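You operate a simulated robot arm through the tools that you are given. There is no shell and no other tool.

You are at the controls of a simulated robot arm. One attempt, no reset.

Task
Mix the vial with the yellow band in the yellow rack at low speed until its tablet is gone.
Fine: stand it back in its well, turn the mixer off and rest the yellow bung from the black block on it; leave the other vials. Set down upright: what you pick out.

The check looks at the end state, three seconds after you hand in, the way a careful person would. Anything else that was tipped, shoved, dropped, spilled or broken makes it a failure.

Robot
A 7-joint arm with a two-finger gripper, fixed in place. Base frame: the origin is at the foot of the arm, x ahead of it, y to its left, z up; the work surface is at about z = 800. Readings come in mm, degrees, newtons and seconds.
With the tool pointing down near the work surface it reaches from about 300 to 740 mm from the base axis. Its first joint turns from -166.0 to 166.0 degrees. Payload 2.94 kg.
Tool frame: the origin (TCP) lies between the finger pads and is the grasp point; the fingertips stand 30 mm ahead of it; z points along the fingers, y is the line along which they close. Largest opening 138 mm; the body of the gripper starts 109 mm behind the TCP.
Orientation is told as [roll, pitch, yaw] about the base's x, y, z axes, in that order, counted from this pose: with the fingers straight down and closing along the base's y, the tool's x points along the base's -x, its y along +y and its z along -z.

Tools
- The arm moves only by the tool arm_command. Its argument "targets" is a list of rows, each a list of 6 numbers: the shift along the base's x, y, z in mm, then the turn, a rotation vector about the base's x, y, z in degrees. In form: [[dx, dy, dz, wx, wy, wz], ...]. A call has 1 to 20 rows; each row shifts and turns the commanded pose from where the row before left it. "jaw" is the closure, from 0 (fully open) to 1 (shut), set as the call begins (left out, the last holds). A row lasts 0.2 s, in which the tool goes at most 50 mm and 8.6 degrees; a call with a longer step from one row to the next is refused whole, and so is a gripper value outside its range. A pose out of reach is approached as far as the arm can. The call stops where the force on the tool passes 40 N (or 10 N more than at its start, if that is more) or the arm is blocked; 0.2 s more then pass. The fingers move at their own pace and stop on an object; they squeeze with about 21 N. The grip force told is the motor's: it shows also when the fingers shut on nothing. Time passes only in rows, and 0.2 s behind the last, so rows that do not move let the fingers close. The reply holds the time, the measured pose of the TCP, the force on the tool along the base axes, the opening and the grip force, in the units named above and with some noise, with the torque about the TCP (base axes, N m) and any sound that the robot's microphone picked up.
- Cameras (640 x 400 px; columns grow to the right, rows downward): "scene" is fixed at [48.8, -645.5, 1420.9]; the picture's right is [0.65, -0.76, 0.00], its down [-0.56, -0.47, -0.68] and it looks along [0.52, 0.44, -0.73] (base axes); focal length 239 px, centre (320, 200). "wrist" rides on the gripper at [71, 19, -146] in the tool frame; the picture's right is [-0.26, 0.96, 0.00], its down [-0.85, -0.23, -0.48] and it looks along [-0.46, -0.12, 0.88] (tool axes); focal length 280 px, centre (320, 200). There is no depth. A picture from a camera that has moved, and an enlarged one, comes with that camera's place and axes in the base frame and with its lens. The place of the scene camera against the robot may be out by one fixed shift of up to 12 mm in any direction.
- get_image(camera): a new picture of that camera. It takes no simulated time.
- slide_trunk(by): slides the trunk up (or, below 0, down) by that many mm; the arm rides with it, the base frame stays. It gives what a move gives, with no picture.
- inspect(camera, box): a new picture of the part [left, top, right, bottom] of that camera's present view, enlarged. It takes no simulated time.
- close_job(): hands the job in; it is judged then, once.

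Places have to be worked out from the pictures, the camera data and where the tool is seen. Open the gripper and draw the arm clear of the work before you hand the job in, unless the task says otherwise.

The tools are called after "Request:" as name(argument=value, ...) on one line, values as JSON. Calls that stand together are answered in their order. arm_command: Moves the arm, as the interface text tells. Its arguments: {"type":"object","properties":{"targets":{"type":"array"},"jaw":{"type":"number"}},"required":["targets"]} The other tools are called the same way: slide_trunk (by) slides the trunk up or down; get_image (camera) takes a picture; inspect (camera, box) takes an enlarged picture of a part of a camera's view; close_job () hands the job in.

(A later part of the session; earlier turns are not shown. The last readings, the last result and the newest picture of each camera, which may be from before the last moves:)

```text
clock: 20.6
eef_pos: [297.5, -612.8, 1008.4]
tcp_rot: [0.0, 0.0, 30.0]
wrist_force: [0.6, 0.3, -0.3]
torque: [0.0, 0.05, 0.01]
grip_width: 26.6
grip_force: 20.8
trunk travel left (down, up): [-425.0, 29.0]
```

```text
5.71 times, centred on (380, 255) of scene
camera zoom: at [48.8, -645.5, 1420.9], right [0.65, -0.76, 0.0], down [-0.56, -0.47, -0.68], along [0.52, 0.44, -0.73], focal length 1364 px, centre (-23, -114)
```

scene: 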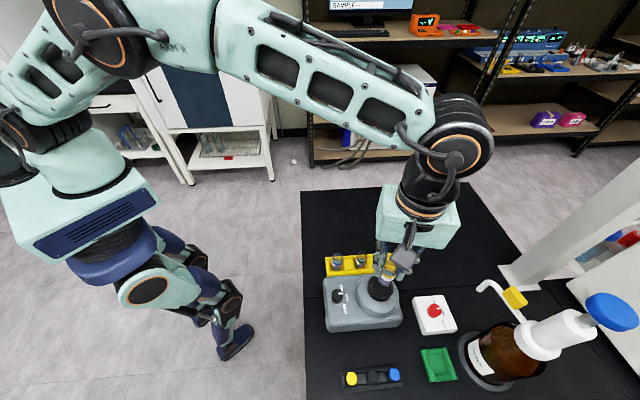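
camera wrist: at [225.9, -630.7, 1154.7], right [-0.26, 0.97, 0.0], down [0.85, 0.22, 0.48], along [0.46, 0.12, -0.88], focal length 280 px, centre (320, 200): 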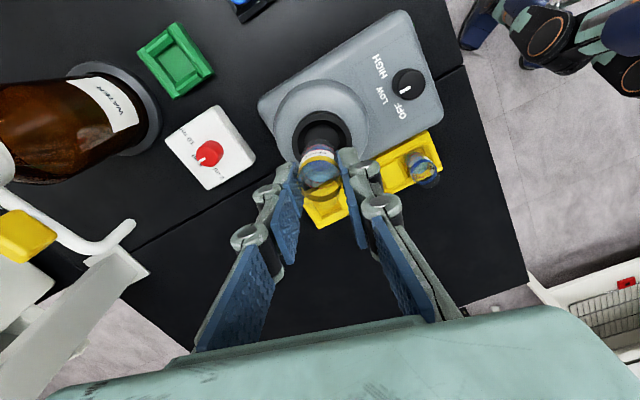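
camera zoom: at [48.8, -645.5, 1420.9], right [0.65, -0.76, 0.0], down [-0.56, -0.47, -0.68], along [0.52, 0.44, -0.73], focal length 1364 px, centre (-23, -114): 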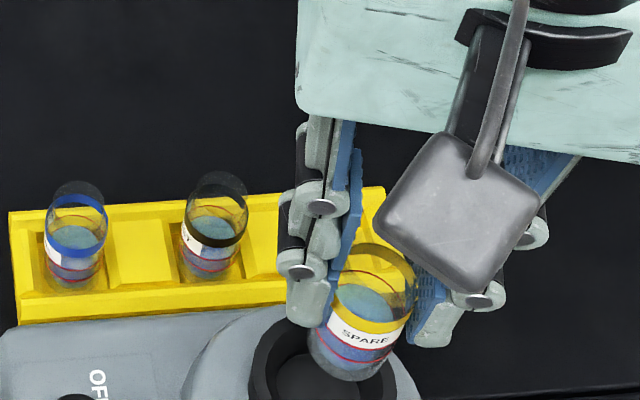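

The vial hangs above the cup with a clearer view. I'll enlarge it from both cameras to see the tablet.

Request:
inspect(camera="scene", box=[386, 256, 418, 290])

Request:
inspect(camera="wrist", box=[280, 100, 360, 205])

```text
11.76 times, centred on (402, 273) of scene
camera zoom: at [48.8, -645.5, 1420.9], right [0.65, -0.76, 0.0], down [-0.56, -0.47, -0.68], along [0.52, 0.44, -0.73], focal length 2807 px, centre (-645, -659)
```

zoom: 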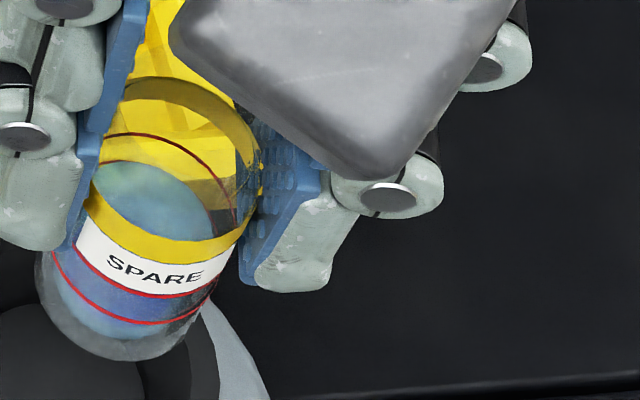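

```text
3.81 times, centred on (320, 152) of wrist
camera zoom: at [225.9, -630.7, 1154.7], right [-0.26, 0.97, 0.0], down [0.85, 0.22, 0.48], along [0.46, 0.12, -0.88], focal length 1068 px, centre (320, 381)
```

zoom: 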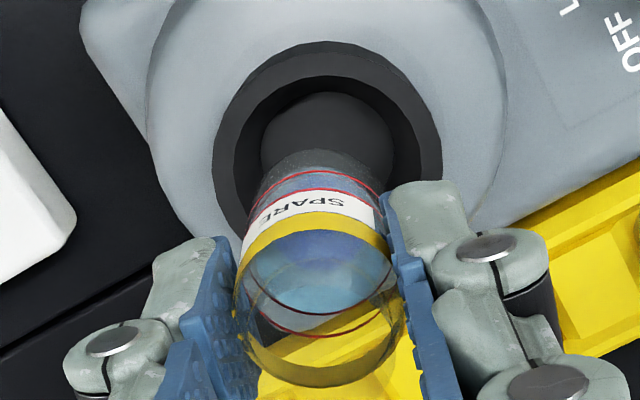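

I see no distinct tablet yet, so I'll watch how the contents change. I'll lower the vial towards the cup axis (297, -611.3) in small stages, watching force and sound.

Request:
arm_command(targets=[[0, 1.3, -10, 0, 0, 0], [0, 0, -10, 0, 0, 0], [0, 0, -10, 0, 0, 0], [0, 0, -8, 0, 0, 0], [0, 0, 0, 0, 0, 0]])

Request:
get_image(camera="wrist")

Request:
inspect(camera="wrist", box=[256, 100, 384, 205])

Request:
inspect(camera="scene", box=[340, 250, 436, 310])

```text
clock: 21.8
eef_pos: [296.7, -611.4, 968.8]
tcp_rot: [0.0, 0.0, 30.0]
wrist_force: [-0.9, 0.3, -0.5]
torque: [0.0, 0.01, 0.0]
grip_width: 26.7
grip_force: 21.2
trunk travel left (down, up): [-425.0, 29.0]
```

```text
taken
camera wrist: at [225.6, -629.9, 1115.7], right [-0.26, 0.97, 0.0], down [0.85, 0.22, 0.48], along [0.46, 0.12, -0.88], focal length 280 px, centre (320, 200)
```

wrist: 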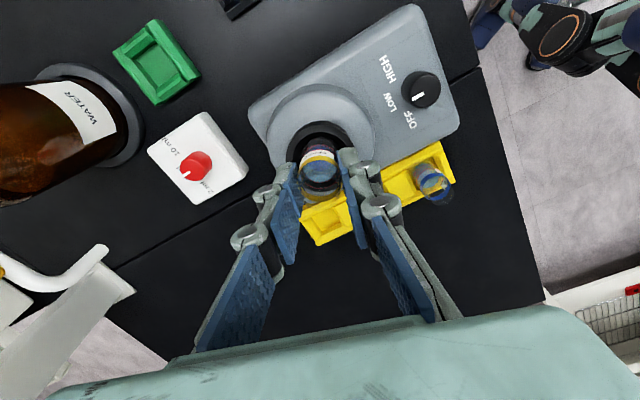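

```text
3.81 times, centred on (320, 152) of wrist
camera zoom: at [225.6, -629.9, 1115.7], right [-0.26, 0.97, 0.0], down [0.85, 0.22, 0.48], along [0.46, 0.12, -0.88], focal length 1068 px, centre (320, 381)
```

zoom: 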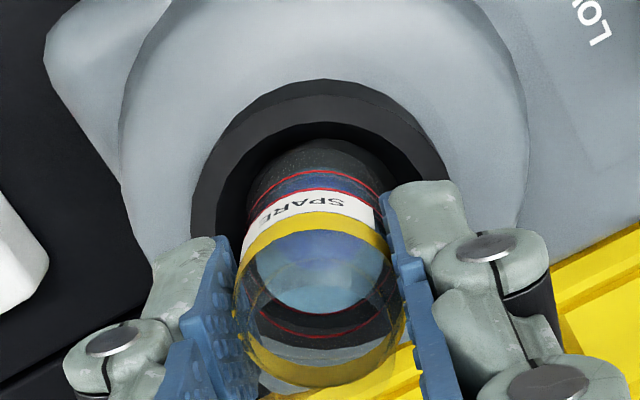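

```text
6.67 times, centred on (388, 280) of scene
camera zoom: at [48.8, -645.5, 1420.9], right [0.65, -0.76, 0.0], down [-0.56, -0.47, -0.68], along [0.52, 0.44, -0.73], focal length 1591 px, centre (-133, -333)
```

zoom: 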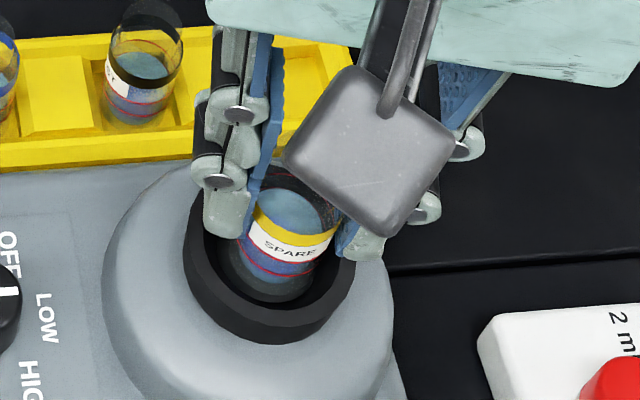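

The vial is centred and entering the cup. I'll continue in 2 mm steps.

Request:
arm_command(targets=[[0, 0, -3, 0, 0, 0], [0, 0, -3, 0, 0, 0], [0, 0, -2, 0, 0, 0], [0, 0, 0, 0, 0, 0]])

```text
clock: 22.8
eef_pos: [297.6, -609.9, 961.6]
tcp_rot: [0.0, 0.0, 30.1]
wrist_force: [-0.6, -0.3, -1.2]
torque: [-0.03, 0.01, 0.03]
grip_width: 26.5
grip_force: 20.8
trunk travel left (down, up): [-425.0, 29.0]
```

No contact yet; I'll go down 4 mm more.

Request:
arm_command(targets=[[0, 0, -2, 0, 0, 0], [0, 0, -2, 0, 0, 0], [0, 0, 0, 0, 0, 0]])

```text
clock: 23.6
eef_pos: [297.3, -610.7, 959.0]
tcp_rot: [0.0, 0.0, 30.0]
wrist_force: [0.8, 0.6, 2.2]
torque: [-0.01, -0.07, 0.02]
grip_width: 26.5
grip_force: 21.1
trunk travel left (down, up): [-425.0, 29.0]
```

A hint of upward force (2.2 N). I'll go 2 mm further and listen.

Request:
arm_command(targets=[[0, 0, -1, 0, 0, 0], [0, 0, -1, 0, 0, 0], [0, 0, 0, 0, 0, 0]])

```text
clock: 24.4
eef_pos: [296.3, -609.2, 955.3]
tcp_rot: [0.1, -0.1, 29.9]
wrist_force: [0.7, 1.4, 2.9]
torque: [0.04, -0.03, 0.03]
grip_width: 27.0
grip_force: 20.9
trunk travel left (down, up): [-425.0, 29.0]
```

Force is at about 3 N up. I'll look at the vial in the cup before pressing more.

Request:
inspect(camera="scene", box=[340, 260, 420, 310])

Request:
inspect(camera="wrist", box=[256, 110, 384, 210])

```text
8.00 times, centred on (380, 285) of scene
camera zoom: at [48.8, -645.5, 1420.9], right [0.65, -0.76, 0.0], down [-0.56, -0.47, -0.68], along [0.52, 0.44, -0.73], focal length 1909 px, centre (-160, -480)
```

zoom: 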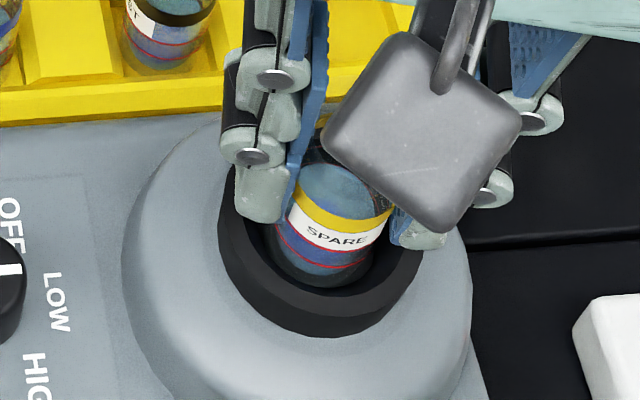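

```text
4.00 times, centred on (320, 160) of wrist
camera zoom: at [226.1, -629.0, 1103.0], right [-0.26, 0.97, 0.0], down [0.85, 0.22, 0.48], along [0.46, 0.12, -0.88], focal length 1122 px, centre (320, 360)
```

zoom: 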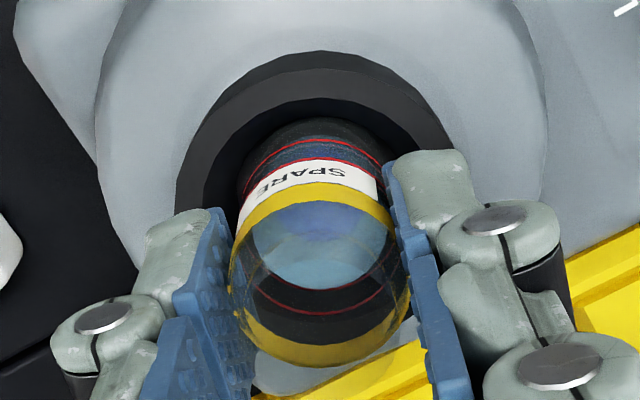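

The vial seems near the cup floor but there is no hum. I'll press 2 mm more and check.

Request:
arm_command(targets=[[0, 0, -1, 0, 0, 0], [0, 0, -1, 0, 0, 0], [0, 0, 0, 0, 0, 0], [0, 0, 0, 0, 0, 0]])

Request:
inspect(camera="scene", box=[310, 270, 420, 340])

```text
clock: 25.4
eef_pos: [297.1, -611.1, 953.1]
tcp_rot: [-0.1, -0.1, 29.9]
wrist_force: [1.5, -0.5, 2.2]
torque: [-0.03, -0.07, 0.02]
grip_width: 26.6
grip_force: 20.5
trunk travel left (down, up): [-425.0, 29.0]
```

```text
5.71 times, centred on (365, 305) of scene
camera zoom: at [48.8, -645.5, 1420.9], right [0.65, -0.76, 0.0], down [-0.56, -0.47, -0.68], along [0.52, 0.44, -0.73], focal length 1364 px, centre (63, -400)
```

zoom: 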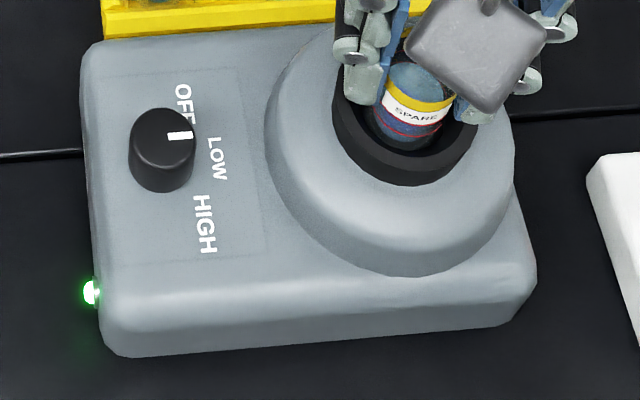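

The green lamp is now brightly lit: the vial's pressure has started the mixer at LOW with only about 2–3 N. I'll hold still and watch the contents over time.

Request:
inspect(camera="scene", box=[376, 275, 400, 300])

Request:
inspect(camera="wrist", box=[290, 135, 350, 205])

Request:
arm_command(targets=[[0, 0, 0, 0, 0, 0], [0, 0, 0, 0, 0, 0], [0, 0, 0, 0, 0, 0], [0, 0, 0, 0, 0, 0], [0, 0, 0, 0, 0, 0], [0, 0, 0, 0, 0, 0], [0, 0, 0, 0, 0, 0], [0, 0, 0, 0, 0, 0], [0, 0, 0, 0, 0, 0], [0, 0, 0, 0, 0, 0]])

Request:
inspect(camera="wrist", box=[290, 135, 350, 205])

Request:
inspect(camera="scene", box=[376, 275, 400, 300])

```text
16.00 times, centred on (388, 288) of scene
camera zoom: at [48.8, -645.5, 1420.9], right [0.65, -0.76, 0.0], down [-0.56, -0.47, -0.68], along [0.52, 0.44, -0.73], focal length 3818 px, centre (-768, -1200)
```

zoom: 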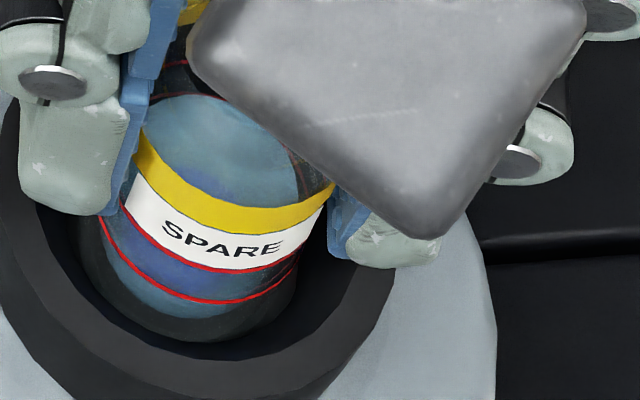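

```text
5.71 times, centred on (320, 170) of wrist
camera zoom: at [225.9, -628.9, 1100.7], right [-0.26, 0.97, 0.0], down [0.85, 0.23, 0.48], along [0.46, 0.12, -0.88], focal length 1602 px, centre (320, 371)
```

zoom: 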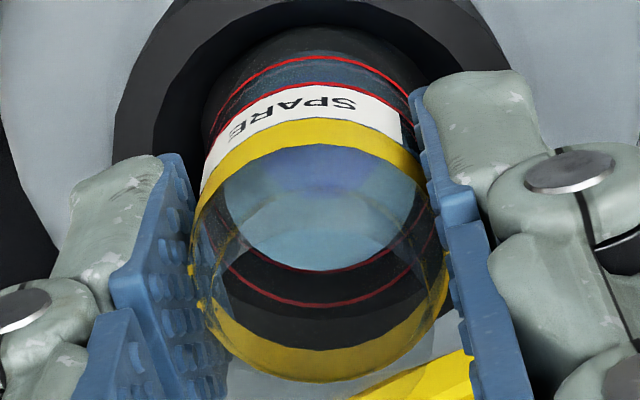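

```text
clock: 27.6
eef_pos: [297.8, -610.9, 954.6]
tcp_rot: [0.0, 0.0, 29.9]
wrist_force: [-0.6, -0.4, 4.3]
torque: [0.02, 0.01, -0.01]
grip_width: 26.7
grip_force: 21.6
trunk travel left (down, up): [-425.0, 29.0]
```

```text
5.71 times, centred on (320, 170) of wrist
camera zoom: at [225.8, -628.8, 1100.6], right [-0.26, 0.97, 0.0], down [0.85, 0.22, 0.48], along [0.46, 0.12, -0.88], focal length 1602 px, centre (320, 371)
```

zoom: 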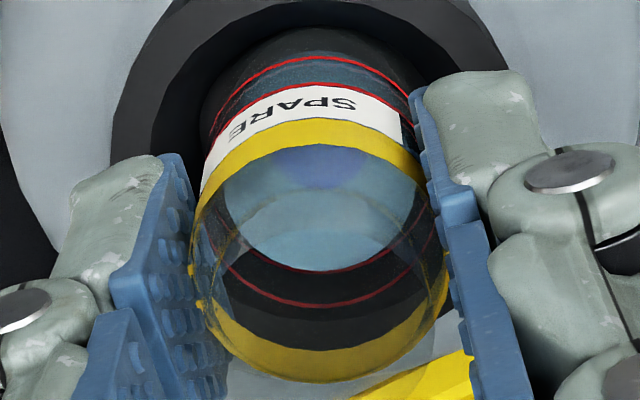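

```text
16.00 times, centred on (388, 288) of scene
camera zoom: at [48.8, -645.5, 1420.9], right [0.65, -0.76, 0.0], down [-0.56, -0.47, -0.68], along [0.52, 0.44, -0.73], focal length 3818 px, centre (-768, -1200)
```

zoom: 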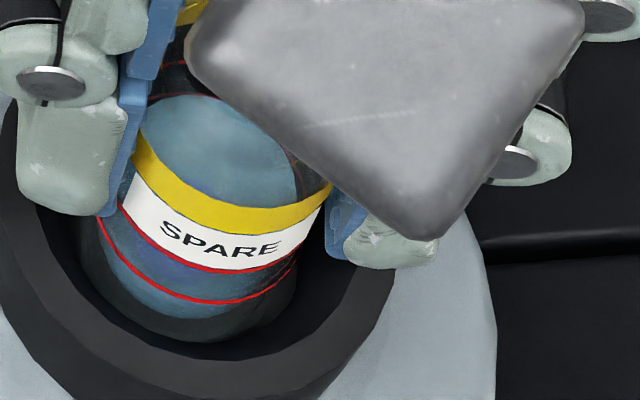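

There is a visible change: the violet-blue spot at the bottom, which is the tablet, shrank during the 2 s hold. I'll keep holding and compare.

Request:
arm_command(targets=[[0, 0, 0, 0, 0, 0], [0, 0, 0, 0, 0, 0], [0, 0, 0, 0, 0, 0], [0, 0, 0, 0, 0, 0], [0, 0, 0, 0, 0, 0], [0, 0, 0, 0, 0, 0], [0, 0, 0, 0, 0, 0], [0, 0, 0, 0, 0, 0], [0, 0, 0, 0, 0, 0], [0, 0, 0, 0, 0, 0], [0, 0, 0, 0, 0, 0], [0, 0, 0, 0, 0, 0], [0, 0, 0, 0, 0, 0], [0, 0, 0, 0, 0, 0], [0, 0, 0, 0, 0, 0]])

Request:
inspect(camera="wrist", box=[290, 135, 350, 205])

Request:
inspect(camera="scene", box=[376, 275, 400, 300])

Request:
inspect(camera="scene", box=[310, 270, 420, 340])

```text
clock: 30.8
eef_pos: [297.2, -609.8, 954.0]
tcp_rot: [0.0, -0.1, 30.0]
wrist_force: [0.3, -0.6, 3.6]
torque: [0.0, 0.0, 0.01]
grip_width: 26.5
grip_force: 21.1
trunk travel left (down, up): [-425.0, 29.0]
```

```text
5.71 times, centred on (320, 170) of wrist
camera zoom: at [225.8, -628.8, 1100.7], right [-0.26, 0.97, 0.0], down [0.85, 0.22, 0.48], along [0.46, 0.12, -0.88], focal length 1602 px, centre (320, 371)
```

zoom: 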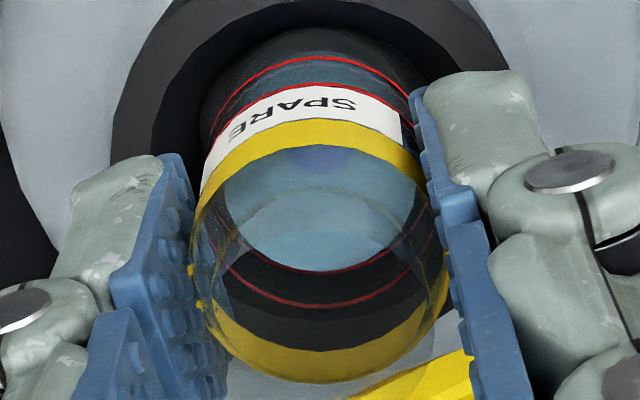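

```text
16.00 times, centred on (388, 288) of scene
camera zoom: at [48.8, -645.5, 1420.9], right [0.65, -0.76, 0.0], down [-0.56, -0.47, -0.68], along [0.52, 0.44, -0.73], focal length 3818 px, centre (-768, -1200)
```

zoom: 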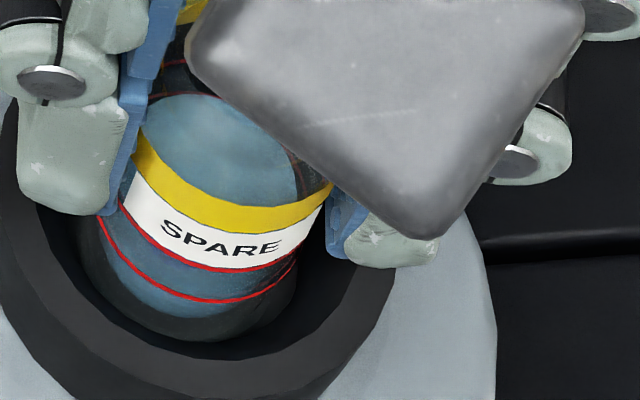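

```text
5.71 times, centred on (365, 305) of scene
camera zoom: at [48.8, -645.5, 1420.9], right [0.65, -0.76, 0.0], down [-0.56, -0.47, -0.68], along [0.52, 0.44, -0.73], focal length 1364 px, centre (63, -400)
```

zoom: 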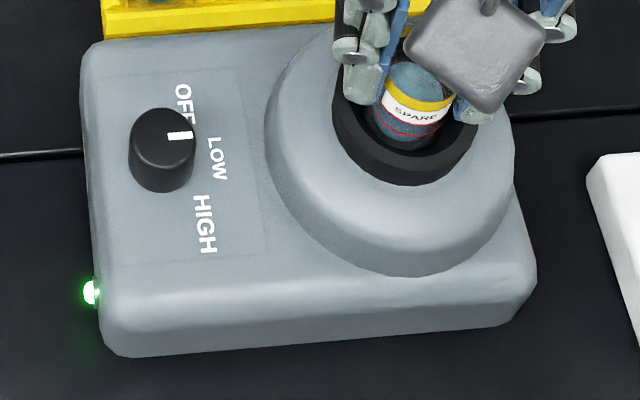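

The violet spot is smaller again. I'll hold for another 4 seconds.

Request:
arm_command(targets=[[0, 0, 0, 0, 0, 0], [0, 0, 0, 0, 0, 0], [0, 0, 0, 0, 0, 0], [0, 0, 0, 0, 0, 0], [0, 0, 0, 0, 0, 0], [0, 0, 0, 0, 0, 0], [0, 0, 0, 0, 0, 0], [0, 0, 0, 0, 0, 0], [0, 0, 0, 0, 0, 0], [0, 0, 0, 0, 0, 0], [0, 0, 0, 0, 0, 0], [0, 0, 0, 0, 0, 0], [0, 0, 0, 0, 0, 0], [0, 0, 0, 0, 0, 0], [0, 0, 0, 0, 0, 0], [0, 0, 0, 0, 0, 0], [0, 0, 0, 0, 0, 0], [0, 0, 0, 0, 0, 0], [0, 0, 0, 0, 0, 0], [0, 0, 0, 0, 0, 0]])

Request:
inspect(camera="wrist", box=[290, 135, 350, 205])

Request:
inspect(camera="scene", box=[376, 275, 400, 300])

```text
clock: 35.0
eef_pos: [296.9, -609.5, 953.2]
tcp_rot: [0.0, 0.0, 29.9]
wrist_force: [-0.1, 0.8, 3.4]
torque: [0.0, 0.01, 0.03]
grip_width: 26.6
grip_force: 20.6
trunk travel left (down, up): [-425.0, 29.0]
```

```text
5.71 times, centred on (320, 170) of wrist
camera zoom: at [225.8, -628.8, 1100.7], right [-0.26, 0.97, 0.0], down [0.85, 0.22, 0.48], along [0.46, 0.12, -0.88], focal length 1602 px, centre (320, 371)
```

zoom: 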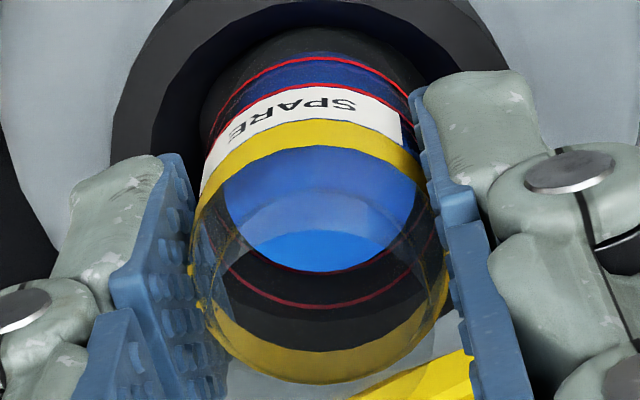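

```text
16.00 times, centred on (388, 288) of scene
camera zoom: at [48.8, -645.5, 1420.9], right [0.65, -0.76, 0.0], down [-0.56, -0.47, -0.68], along [0.52, 0.44, -0.73], focal length 3818 px, centre (-768, -1200)
```

zoom: 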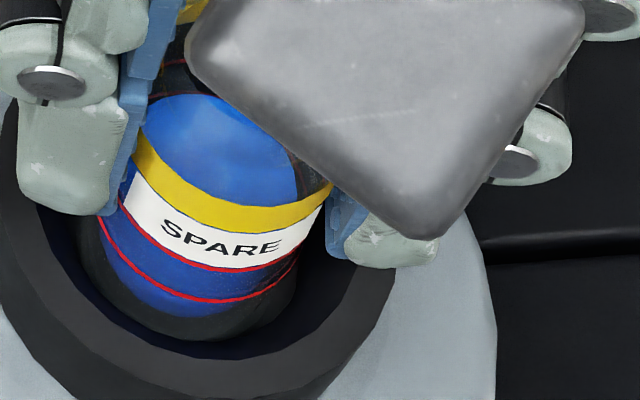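

The liquid has turned clear deep blue and the tablet spot seems gone. I'll zoom in for any remnant before lifting.

Request:
inspect(camera="wrist", box=[302, 152, 338, 188])

Request:
inspect(camera="scene", box=[378, 278, 396, 298])

```text
11.11 times, centred on (320, 170) of wrist
camera zoom: at [225.8, -628.8, 1100.7], right [-0.26, 0.97, 0.0], down [0.85, 0.22, 0.48], along [0.46, 0.12, -0.88], focal length 3115 px, centre (320, 533)
```

zoom: 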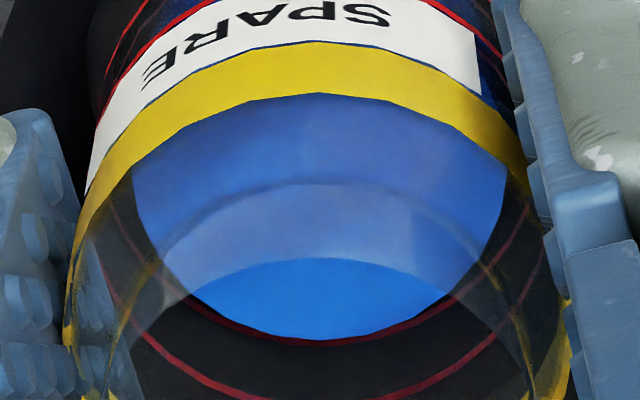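

```text
16.00 times, centred on (387, 288) of scene
camera zoom: at [48.8, -645.5, 1420.9], right [0.65, -0.76, 0.0], down [-0.56, -0.47, -0.68], along [0.52, 0.44, -0.73], focal length 3818 px, centre (-752, -1208)
```

zoom: 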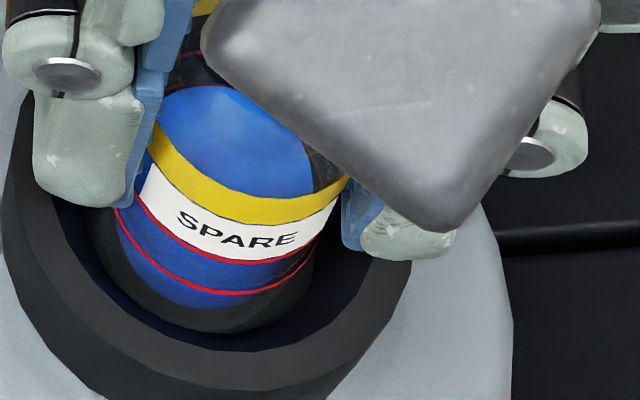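

No tablet remains and the liquid is a uniform blue. I'll lift the vial straight out of the cup and check that the lamp goes out.

Request:
arm_command(targets=[[0, 0, 3, 0, 0, 0], [0, 0, 7, 0, 0, 0], [0, 0, 12, 0, 0, 0], [0, 0, 15, 0, 0, 0], [0, 0, 15, 0, 0, 0], [0, 0, 8, 0, 0, 0], [0, 0, 0, 0, 0, 0]])

Request:
inspect(camera="scene", box=[310, 250, 430, 340])

Request:
inspect(camera="wrist", box=[256, 100, 384, 205])

```text
clock: 36.6
eef_pos: [295.4, -610.5, 1012.7]
tcp_rot: [0.0, 0.0, 29.9]
wrist_force: [-1.1, 0.0, -0.6]
torque: [0.0, 0.02, 0.0]
grip_width: 26.5
grip_force: 20.7
trunk travel left (down, up): [-425.0, 29.0]
```

```text
4.44 times, centred on (370, 295) of scene
camera zoom: at [48.8, -645.5, 1420.9], right [0.65, -0.76, 0.0], down [-0.56, -0.47, -0.68], along [0.52, 0.44, -0.73], focal length 1060 px, centre (98, -222)
```

zoom: 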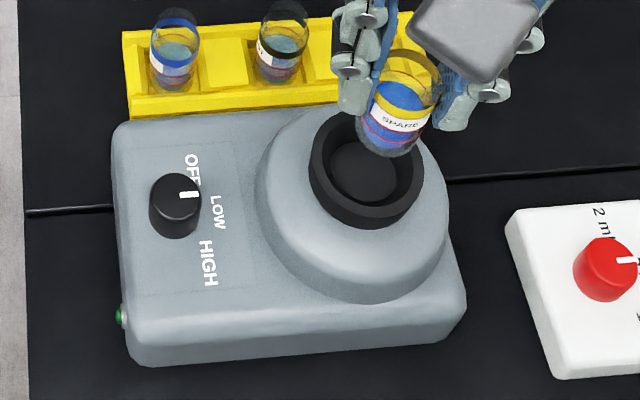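

```text
3.81 times, centred on (320, 152) of wrist
camera zoom: at [225.3, -629.9, 1160.3], right [-0.26, 0.97, 0.0], down [0.85, 0.22, 0.48], along [0.46, 0.12, -0.88], focal length 1068 px, centre (320, 381)
```

zoom: 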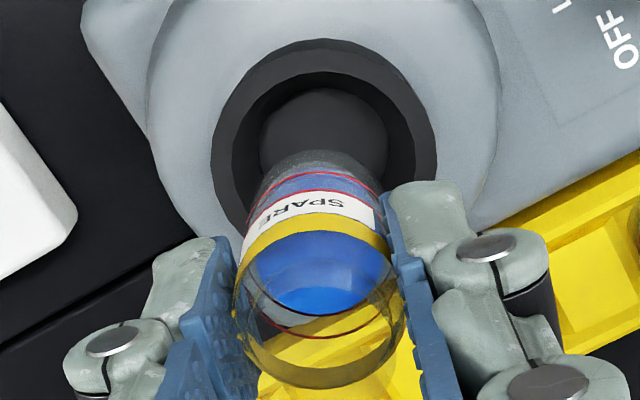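

The lamp went out on lifting and the vial sits unchanged in the grip. I'll carry it back above its well with yaw -45°.

Request:
arm_command(targets=[[5, 2, 0, 0, 0, -8.3], [10, 3.5, 0, 0, 0, -8.3], [14, 4.5, 0, 0, 0, -8.3], [14, 4.5, 0, 0, 0, -8.3], [14, 4.5, -5, 0, 0, -8.3], [14, 4.5, -5, 0, 0, -8.3], [14, 4.5, -10, 0, 0, -8.3], [14, 4.5, -10, 0, 0, -8.3], [10, 3.5, -10, 0, 0, -8.6], [4, 1.5, -8, 0, 0, 0], [0, 0, 0, 0, 0, 0], [0, 0, 0, 0, 0, 0]])

Request:
get_image(camera="wrist")

Request:
inspect(camera="wrist", box=[240, 100, 400, 200])

Request:
inspect(camera="scene", box=[330, 210, 442, 280])

```text
clock: 39.2
eef_pos: [409.2, -573.3, 963.9]
tcp_rot: [-0.1, 0.0, -45.0]
wrist_force: [-0.7, 0.4, -0.4]
torque: [0.02, 0.02, 0.0]
grip_width: 26.5
grip_force: 20.7
trunk travel left (down, up): [-425.0, 29.0]
```

```text
taken
camera wrist: at [373.7, -510.2, 1111.8], right [0.87, 0.5, 0.0], down [0.44, -0.76, 0.48], along [0.24, -0.41, -0.88], focal length 280 px, centre (320, 200)
```

wrist: 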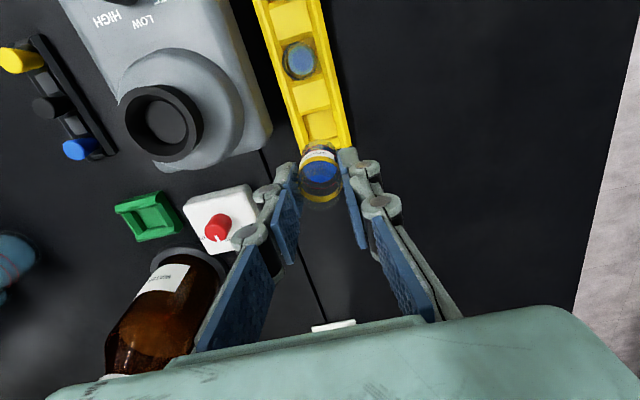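

```text
4.00 times, centred on (320, 150) of wrist
camera zoom: at [373.7, -510.2, 1111.8], right [0.87, 0.5, 0.0], down [0.44, -0.76, 0.48], along [0.24, -0.41, -0.88], focal length 1122 px, centre (320, 400)
```

zoom: 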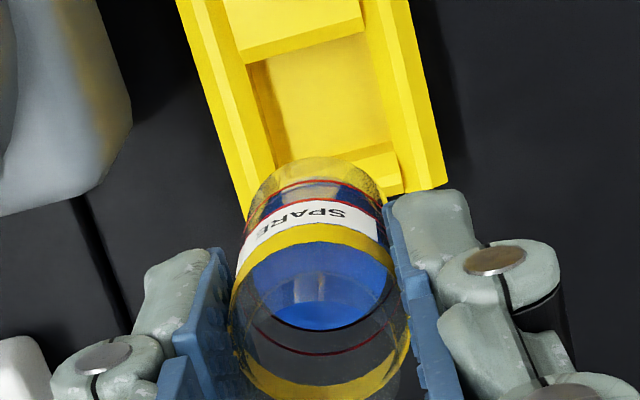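

```text
5.71 times, centred on (386, 245) of scene
camera zoom: at [48.8, -645.5, 1420.9], right [0.65, -0.76, 0.0], down [-0.56, -0.47, -0.68], along [0.52, 0.44, -0.73], focal length 1364 px, centre (-57, -57)
```

zoom: 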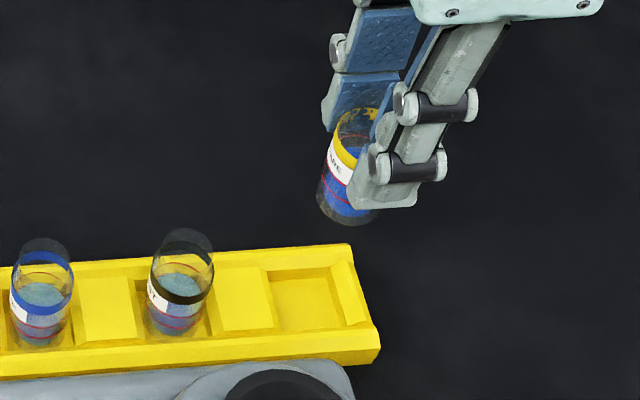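

The empty well is directly below. I'll apply a small (-0.3, +0.4) correction to match the pick pose and descend until the vial's base is just above the rack.

Request:
arm_command(targets=[[-0.3, 0.4, -15, 0, 0, 0], [0, 0, -20, 0, 0, 0], [0, 0, -20, 0, 0, 0], [0, 0, -9, 0, 0, 0], [0, 0, 0, 0, 0, 0], [0, 0, 0, 0, 0, 0]])

Request:
inspect(camera="wrist", box=[240, 110, 400, 210])

Request:
inspect(camera="scene", box=[340, 220, 436, 280])

```text
clock: 40.6
eef_pos: [409.9, -573.7, 902.0]
tcp_rot: [0.0, 0.0, -45.0]
wrist_force: [-0.1, 0.4, 0.2]
torque: [0.02, 0.03, -0.03]
grip_width: 26.7
grip_force: 20.7
trunk travel left (down, up): [-425.0, 29.0]
```

```text
4.00 times, centred on (320, 160) of wrist
camera zoom: at [373.7, -509.9, 1048.3], right [0.87, 0.5, 0.0], down [0.44, -0.76, 0.48], along [0.24, -0.41, -0.88], focal length 1122 px, centre (320, 360)
```

zoom: 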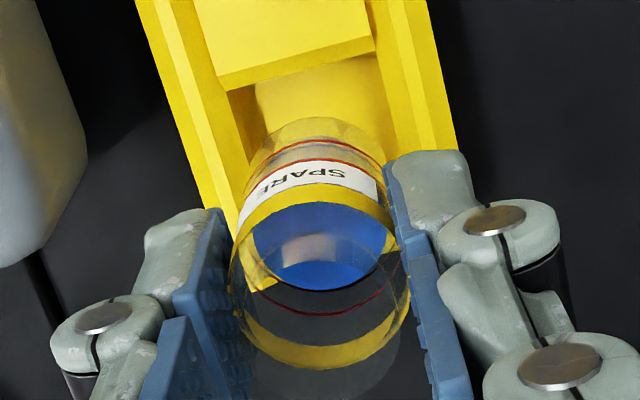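

```text
6.67 times, centred on (388, 250) of scene
camera zoom: at [48.8, -645.5, 1420.9], right [0.65, -0.76, 0.0], down [-0.56, -0.47, -0.68], along [0.52, 0.44, -0.73], focal length 1591 px, centre (-133, -133)
```

zoom: 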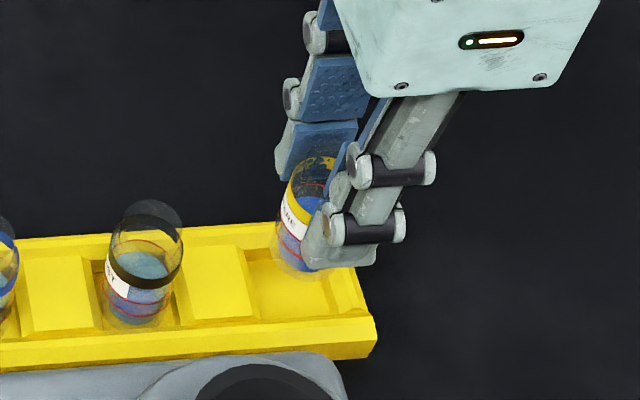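

Aligned with the pick pose to within 0.3 mm. I'll lower the vial into its well in small steps, stopping 4 mm short.

Request:
arm_command(targets=[[-0.2, 0, -6, 0, 0, 0], [0, 0, -6, 0, 0, 0], [0, 0, -6, 0, 0, 0], [0, 0, -6, 0, 0, 0], [0, 0, -4, 0, 0, 0], [0, 0, -2, 0, 0, 0], [0, 0, 0, 0, 0, 0], [0, 0, 0, 0, 0, 0]])

Request:
inspect(camera="wrist", box=[240, 120, 400, 220])

```text
clock: 42.4
eef_pos: [410.8, -572.7, 871.4]
tcp_rot: [0.0, 0.0, -45.0]
wrist_force: [0.2, -0.4, 0.2]
torque: [-0.03, -0.03, 0.03]
grip_width: 27.0
grip_force: 21.0
trunk travel left (down, up): [-425.0, 29.0]
```

```text
4.00 times, centred on (320, 170) of wrist
camera zoom: at [373.9, -508.5, 1018.4], right [0.87, 0.5, 0.0], down [0.44, -0.76, 0.48], along [0.24, -0.41, -0.88], focal length 1122 px, centre (320, 320)
```

zoom: 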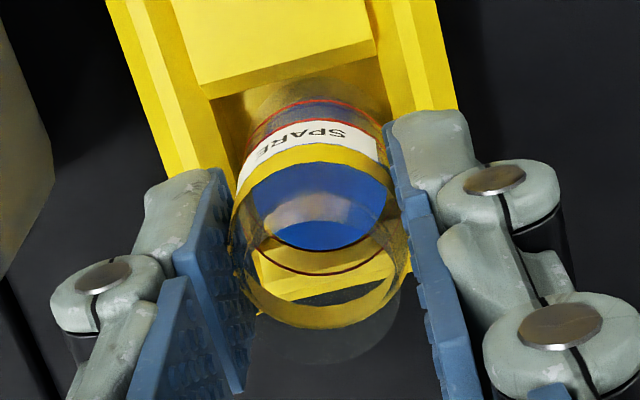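

No side force inside the well. I'll lower the last few millimetres and watch for the seat contact.

Request:
arm_command(targets=[[0, 0, -1.5, 0, 0, 0], [0, 0, -1.5, 0, 0, 0], [0, 0, 0, 0, 0, 0], [0, 0, 0, 0, 0, 0]])

```text
clock: 43.4
eef_pos: [410.1, -572.3, 868.5]
tcp_rot: [0.1, -0.1, -45.0]
wrist_force: [0.7, 0.3, -0.2]
torque: [0.01, 0.03, 0.0]
grip_width: 26.6
grip_force: 20.8
trunk travel left (down, up): [-425.0, 29.0]
```

Request:
arm_command(targets=[[0, 0, -0.7, 0, 0, 0], [0, 0, 0, 0, 0, 0], [0, 0, 0, 0, 0, 0]])

```text
clock: 44.2
eef_pos: [411.1, -572.0, 868.4]
tcp_rot: [0.0, 0.0, -45.0]
wrist_force: [-0.1, 0.2, -0.4]
torque: [0.01, 0.04, -0.03]
grip_width: 26.6
grip_force: 21.5
trunk travel left (down, up): [-425.0, 29.0]
```

Still no contact force at z ≈ 868, so I'll read the exact camera pose to compare with the pick height (camera z 1014.3).

Request:
inspect(camera="wrist", box=[240, 130, 400, 230])

Request:
inspect(camera="scene", box=[340, 220, 436, 280])

```text
4.00 times, centred on (320, 180) of wrist
camera zoom: at [373.4, -508.8, 1014.4], right [0.87, 0.5, 0.0], down [0.44, -0.76, 0.48], along [0.24, -0.41, -0.88], focal length 1122 px, centre (320, 280)
```

zoom: 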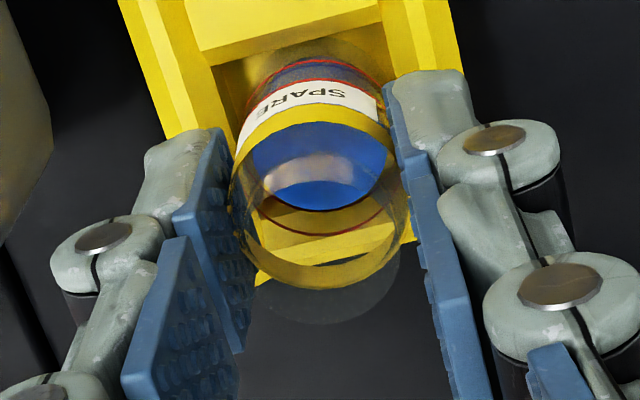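

```text
6.67 times, centred on (388, 250) of scene
camera zoom: at [48.8, -645.5, 1420.9], right [0.65, -0.76, 0.0], down [-0.56, -0.47, -0.68], along [0.52, 0.44, -0.73], focal length 1591 px, centre (-133, -133)
```

zoom: 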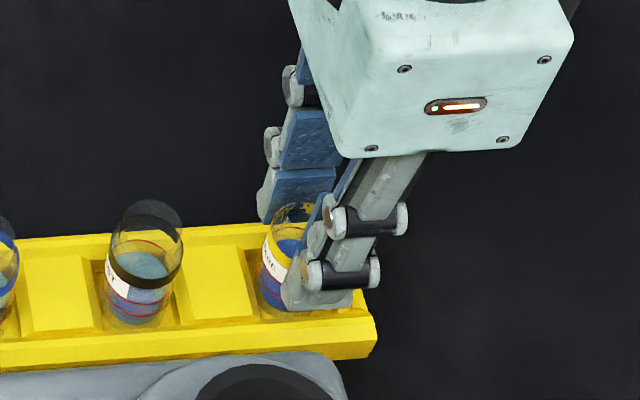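

The height matches the pick pose and the picture is the same as at pick-up. I'll ease down 0.6 mm more to be sure it's seated, then check the force.

Request:
arm_command(targets=[[0, 0, -0.6, 0, 0, 0], [0, 0, 0, 0, 0, 0]])

```text
clock: 44.8
eef_pos: [409.3, -573.6, 867.6]
tcp_rot: [0.0, 0.0, -45.1]
wrist_force: [0.5, -0.8, -0.7]
torque: [-0.02, 0.0, 0.02]
grip_width: 26.7
grip_force: 21.2
trunk travel left (down, up): [-425.0, 29.0]
```

Still no reaction; one more small step.

Request:
arm_command(targets=[[0, 0, -0.6, 0, 0, 0], [0, 0, 0, 0, 0, 0], [0, 0, 0, 0, 0, 0]])

```text
clock: 45.6
eef_pos: [410.1, -572.1, 865.5]
tcp_rot: [0.1, 0.0, -45.0]
wrist_force: [0.7, 0.4, 3.2]
torque: [0.02, -0.01, 0.01]
grip_width: 26.5
grip_force: 21.5
trunk travel left (down, up): [-425.0, 29.0]
```

An upward 3.2 N shows the vial is seated on the well floor. I'll open gently to about 41 mm, short of the mixer side.

Request:
arm_command(targets=[[0, 0, 0, 0, 0, 0], [0, 0, 0, 0, 0, 0], [0, 0, 0, 0, 0, 0]], jaw=0.7)

Request:
inspect(camera="wrist", box=[240, 130, 400, 230])

```text
clock: 46.4
eef_pos: [410.6, -571.6, 864.7]
tcp_rot: [0.1, 0.1, -45.0]
wrist_force: [-0.2, -1.4, 0.4]
torque: [-0.01, 0.02, -0.01]
grip_width: 41.4
grip_force: 0.0
trunk travel left (down, up): [-425.0, 29.0]
```

```text
4.00 times, centred on (320, 180) of wrist
camera zoom: at [373.0, -508.9, 1013.1], right [0.87, 0.5, 0.0], down [0.44, -0.76, 0.48], along [0.24, -0.41, -0.88], focal length 1122 px, centre (320, 280)
```

zoom: 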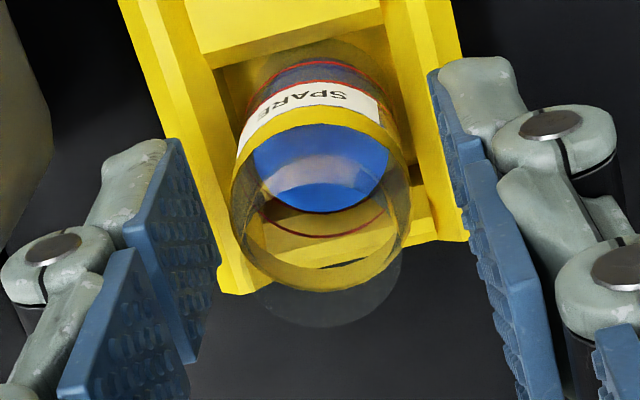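

The vial stands free and upright in its well. I'll rise straight up and look at it from above.

Request:
arm_command(targets=[[0, 0, 5, 0, 0, 0], [0, 0, 15, 0, 0, 0], [0, 0, 25, 0, 0, 0], [0, 0, 30, 0, 0, 0], [0, 0, 30, 0, 0, 0], [0, 0, 10, 0, 0, 0], [0, 0, 0, 0, 0, 0], [0, 0, 0, 0, 0, 0]])

Request:
get_image(camera="wrist")

Request:
inspect(camera="wrist", box=[240, 60, 400, 160])

Request:
inspect(camera="scene", box=[310, 230, 422, 300])

```text
clock: 48.2
eef_pos: [409.8, -572.1, 981.4]
tcp_rot: [0.0, 0.0, -45.0]
wrist_force: [0.0, 0.1, 0.6]
torque: [-0.01, 0.02, -0.02]
grip_width: 41.5
grip_force: 0.0
trunk travel left (down, up): [-425.0, 29.0]
```

```text
taken
camera wrist: at [373.4, -508.8, 1128.3], right [0.87, 0.5, 0.0], down [0.44, -0.76, 0.48], along [0.24, -0.41, -0.88], focal length 280 px, centre (320, 200)
```

wrist: 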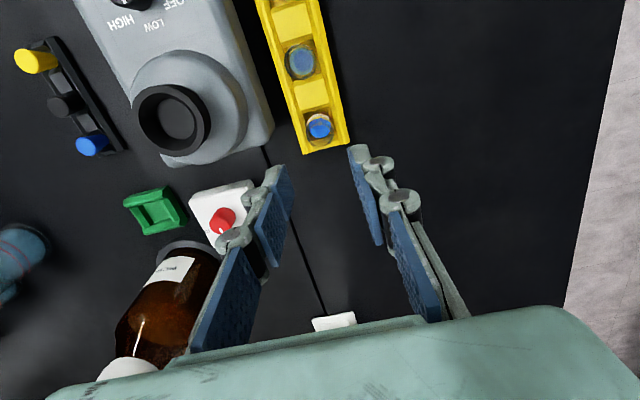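

```text
4.00 times, centred on (320, 110) of wrist
camera zoom: at [373.4, -508.8, 1128.3], right [0.87, 0.5, 0.0], down [0.44, -0.76, 0.48], along [0.24, -0.41, -0.88], focal length 1122 px, centre (320, 560)
```

zoom: 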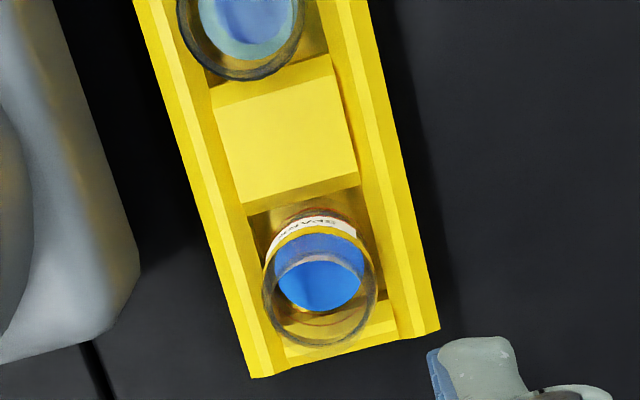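

```text
5.71 times, centred on (366, 265) of scene
camera zoom: at [48.8, -645.5, 1420.9], right [0.65, -0.76, 0.0], down [-0.56, -0.47, -0.68], along [0.52, 0.44, -0.73], focal length 1364 px, centre (57, -171)
```

zoom: 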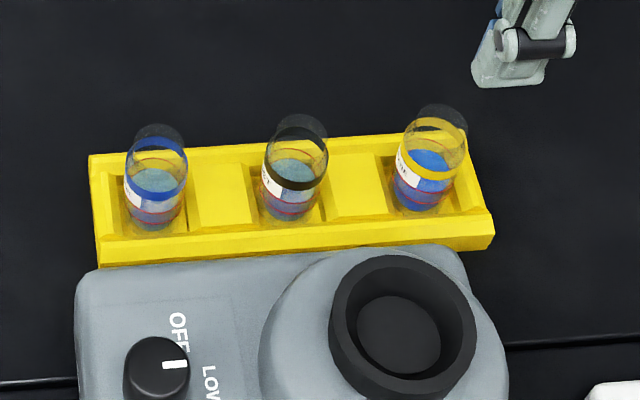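

The vial is back upright, its contents blue and the neighbours untouched. I'll go to the knob at (232, -544.5) with yaw -30° to turn the mixer off.

Request:
arm_command(targets=[[-35.5, 5.5, 0, 0, 0, 3], [-35.5, 5.5, 0, 0, 0, 3], [-35.5, 5.5, 0, 0, 0, 3], [-35.5, 5.5, 0, 0, 0, 3], [-35.5, 5.6, -10, 0, 0, 3], [0, 0, -10, 0, 0, 0], [0, 0, -10, 0, 0, 0], [0, 0, 0, 0, 0, 0], [0, 0, 0, 0, 0, 0]], jaw=0.565)

Request:
get_image(camera="wrist")

Request:
inspect(camera="wrist", box=[240, 100, 400, 200])

```text
clock: 50.2
eef_pos: [231.5, -545.3, 952.1]
tcp_rot: [0.0, 0.0, -30.0]
wrist_force: [0.4, -0.2, -0.7]
torque: [-0.02, 0.04, 0.02]
grip_width: 60.1
grip_force: 0.1
trunk travel left (down, up): [-425.0, 29.0]
```

```text
taken
camera wrist: at [180.9, -493.1, 1098.2], right [0.71, 0.7, 0.0], down [0.62, -0.62, 0.48], along [0.34, -0.34, -0.88], focal length 280 px, centre (320, 200)
```

wrist: 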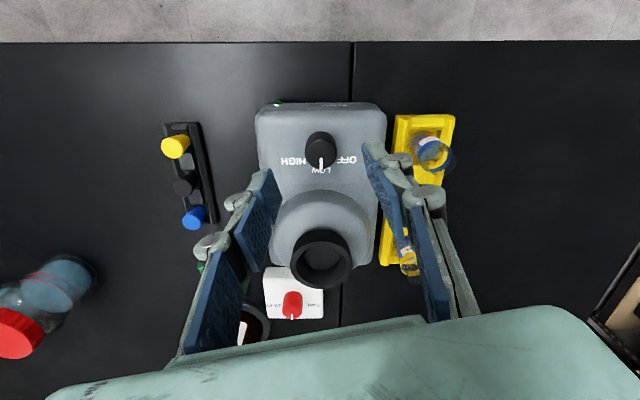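

```text
4.00 times, centred on (320, 150) of wrist
camera zoom: at [180.9, -493.1, 1098.2], right [0.71, 0.7, 0.0], down [0.62, -0.62, 0.48], along [0.34, -0.34, -0.88], focal length 1122 px, centre (320, 400)
```

zoom: 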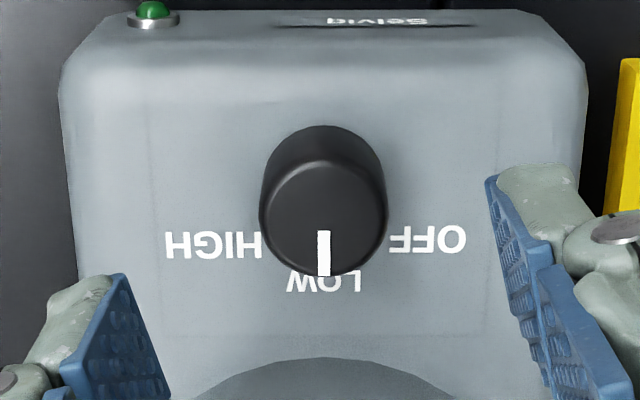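

The knob is centred to within about 0.6 mm. I'll nudge slightly and lower the fingertips around it to TCP z ≈ 904.

Request:
arm_command(targets=[[0, 0.8, -12, 0, 0, 0], [0, 0, -12, 0, 0, 0], [0, 0, -12, 0, 0, 0], [0, 0, -8, 0, 0, 0], [0, 0, -4, 0, 0, 0], [0, 0, 0, 0, 0, 0], [0, 0, 0, 0, 0, 0]])

Request:
inspect(camera="wrist", box=[240, 120, 400, 220])

```text
clock: 51.8
eef_pos: [232.0, -544.0, 903.3]
tcp_rot: [0.0, 0.0, -29.9]
wrist_force: [0.3, -0.1, 0.1]
torque: [0.02, 0.01, -0.02]
grip_width: 60.3
grip_force: 0.0
trunk travel left (down, up): [-425.0, 29.0]
```

```text
4.00 times, centred on (320, 170) of wrist
camera zoom: at [180.1, -492.4, 1050.2], right [0.71, 0.7, 0.0], down [0.62, -0.62, 0.48], along [0.34, -0.34, -0.88], focal length 1122 px, centre (320, 320)
```

zoom: 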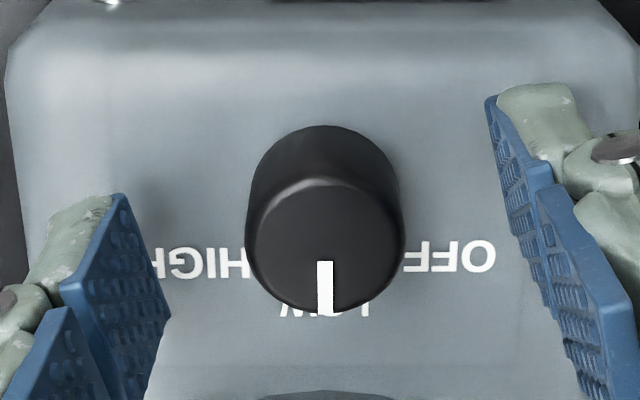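

The knob sits 0.7 mm to the right of the tool axis. I'll correct by (0.4, 0.4) and close.

Request:
arm_command(targets=[[0.4, 0.4, 0, 0, 0, 0], [0, 0, 0, 0, 0, 0], [0, 0, 0, 0, 0, 0], [0, 0, 0, 0, 0, 0]], jaw=1.0)

```text
clock: 52.8
eef_pos: [231.8, -543.5, 902.2]
tcp_rot: [0.0, -0.1, -30.0]
wrist_force: [0.0, 0.3, -1.2]
torque: [-0.06, -0.08, 0.01]
grip_width: 25.4
grip_force: 45.4
trunk travel left (down, up): [-425.0, 29.0]
```

Knob gripped with no side load. I'll turn it +60° back to OFF.

Request:
arm_command(targets=[[0, 0, 0, 0, 0, 7.5], [0, 0, 0, 0, 0, 7.5], [0, 0, 0, 0, 0, 7.5], [0, 0, 0, 0, 0, 7.5], [0, 0, 0, 0, 0, 7.5], [0, 0, 0, 0, 0, 7.5], [0, 0, 0, 0, 0, 7.5], [0, 0, 0, 0, 0, 7.5], [0, 0, 0, 0, 0, 0]])

Request:
inspect(camera="wrist", box=[240, 120, 400, 220])

```text
clock: 54.8
eef_pos: [231.4, -546.1, 902.6]
tcp_rot: [-0.1, 0.0, 30.0]
wrist_force: [-3.0, -13.0, -0.6]
torque: [-0.33, 0.15, -0.5]
grip_width: 25.2
grip_force: 45.1
trunk travel left (down, up): [-425.0, 29.0]
```

```text
4.00 times, centred on (320, 170) of wrist
camera zoom: at [160.9, -564.0, 1050.1], right [-0.26, 0.97, 0.0], down [0.85, 0.23, 0.48], along [0.46, 0.12, -0.88], focal length 1122 px, centre (320, 320)
```

zoom: 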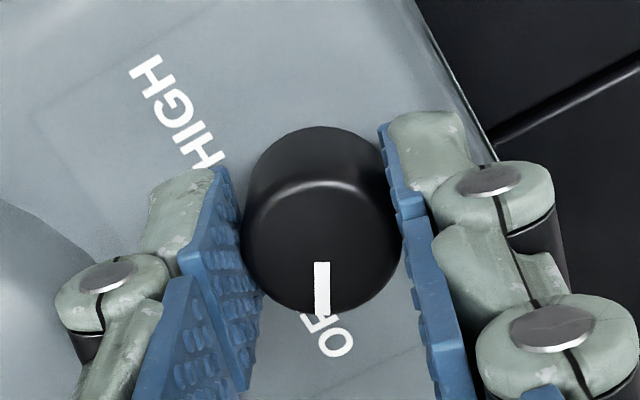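

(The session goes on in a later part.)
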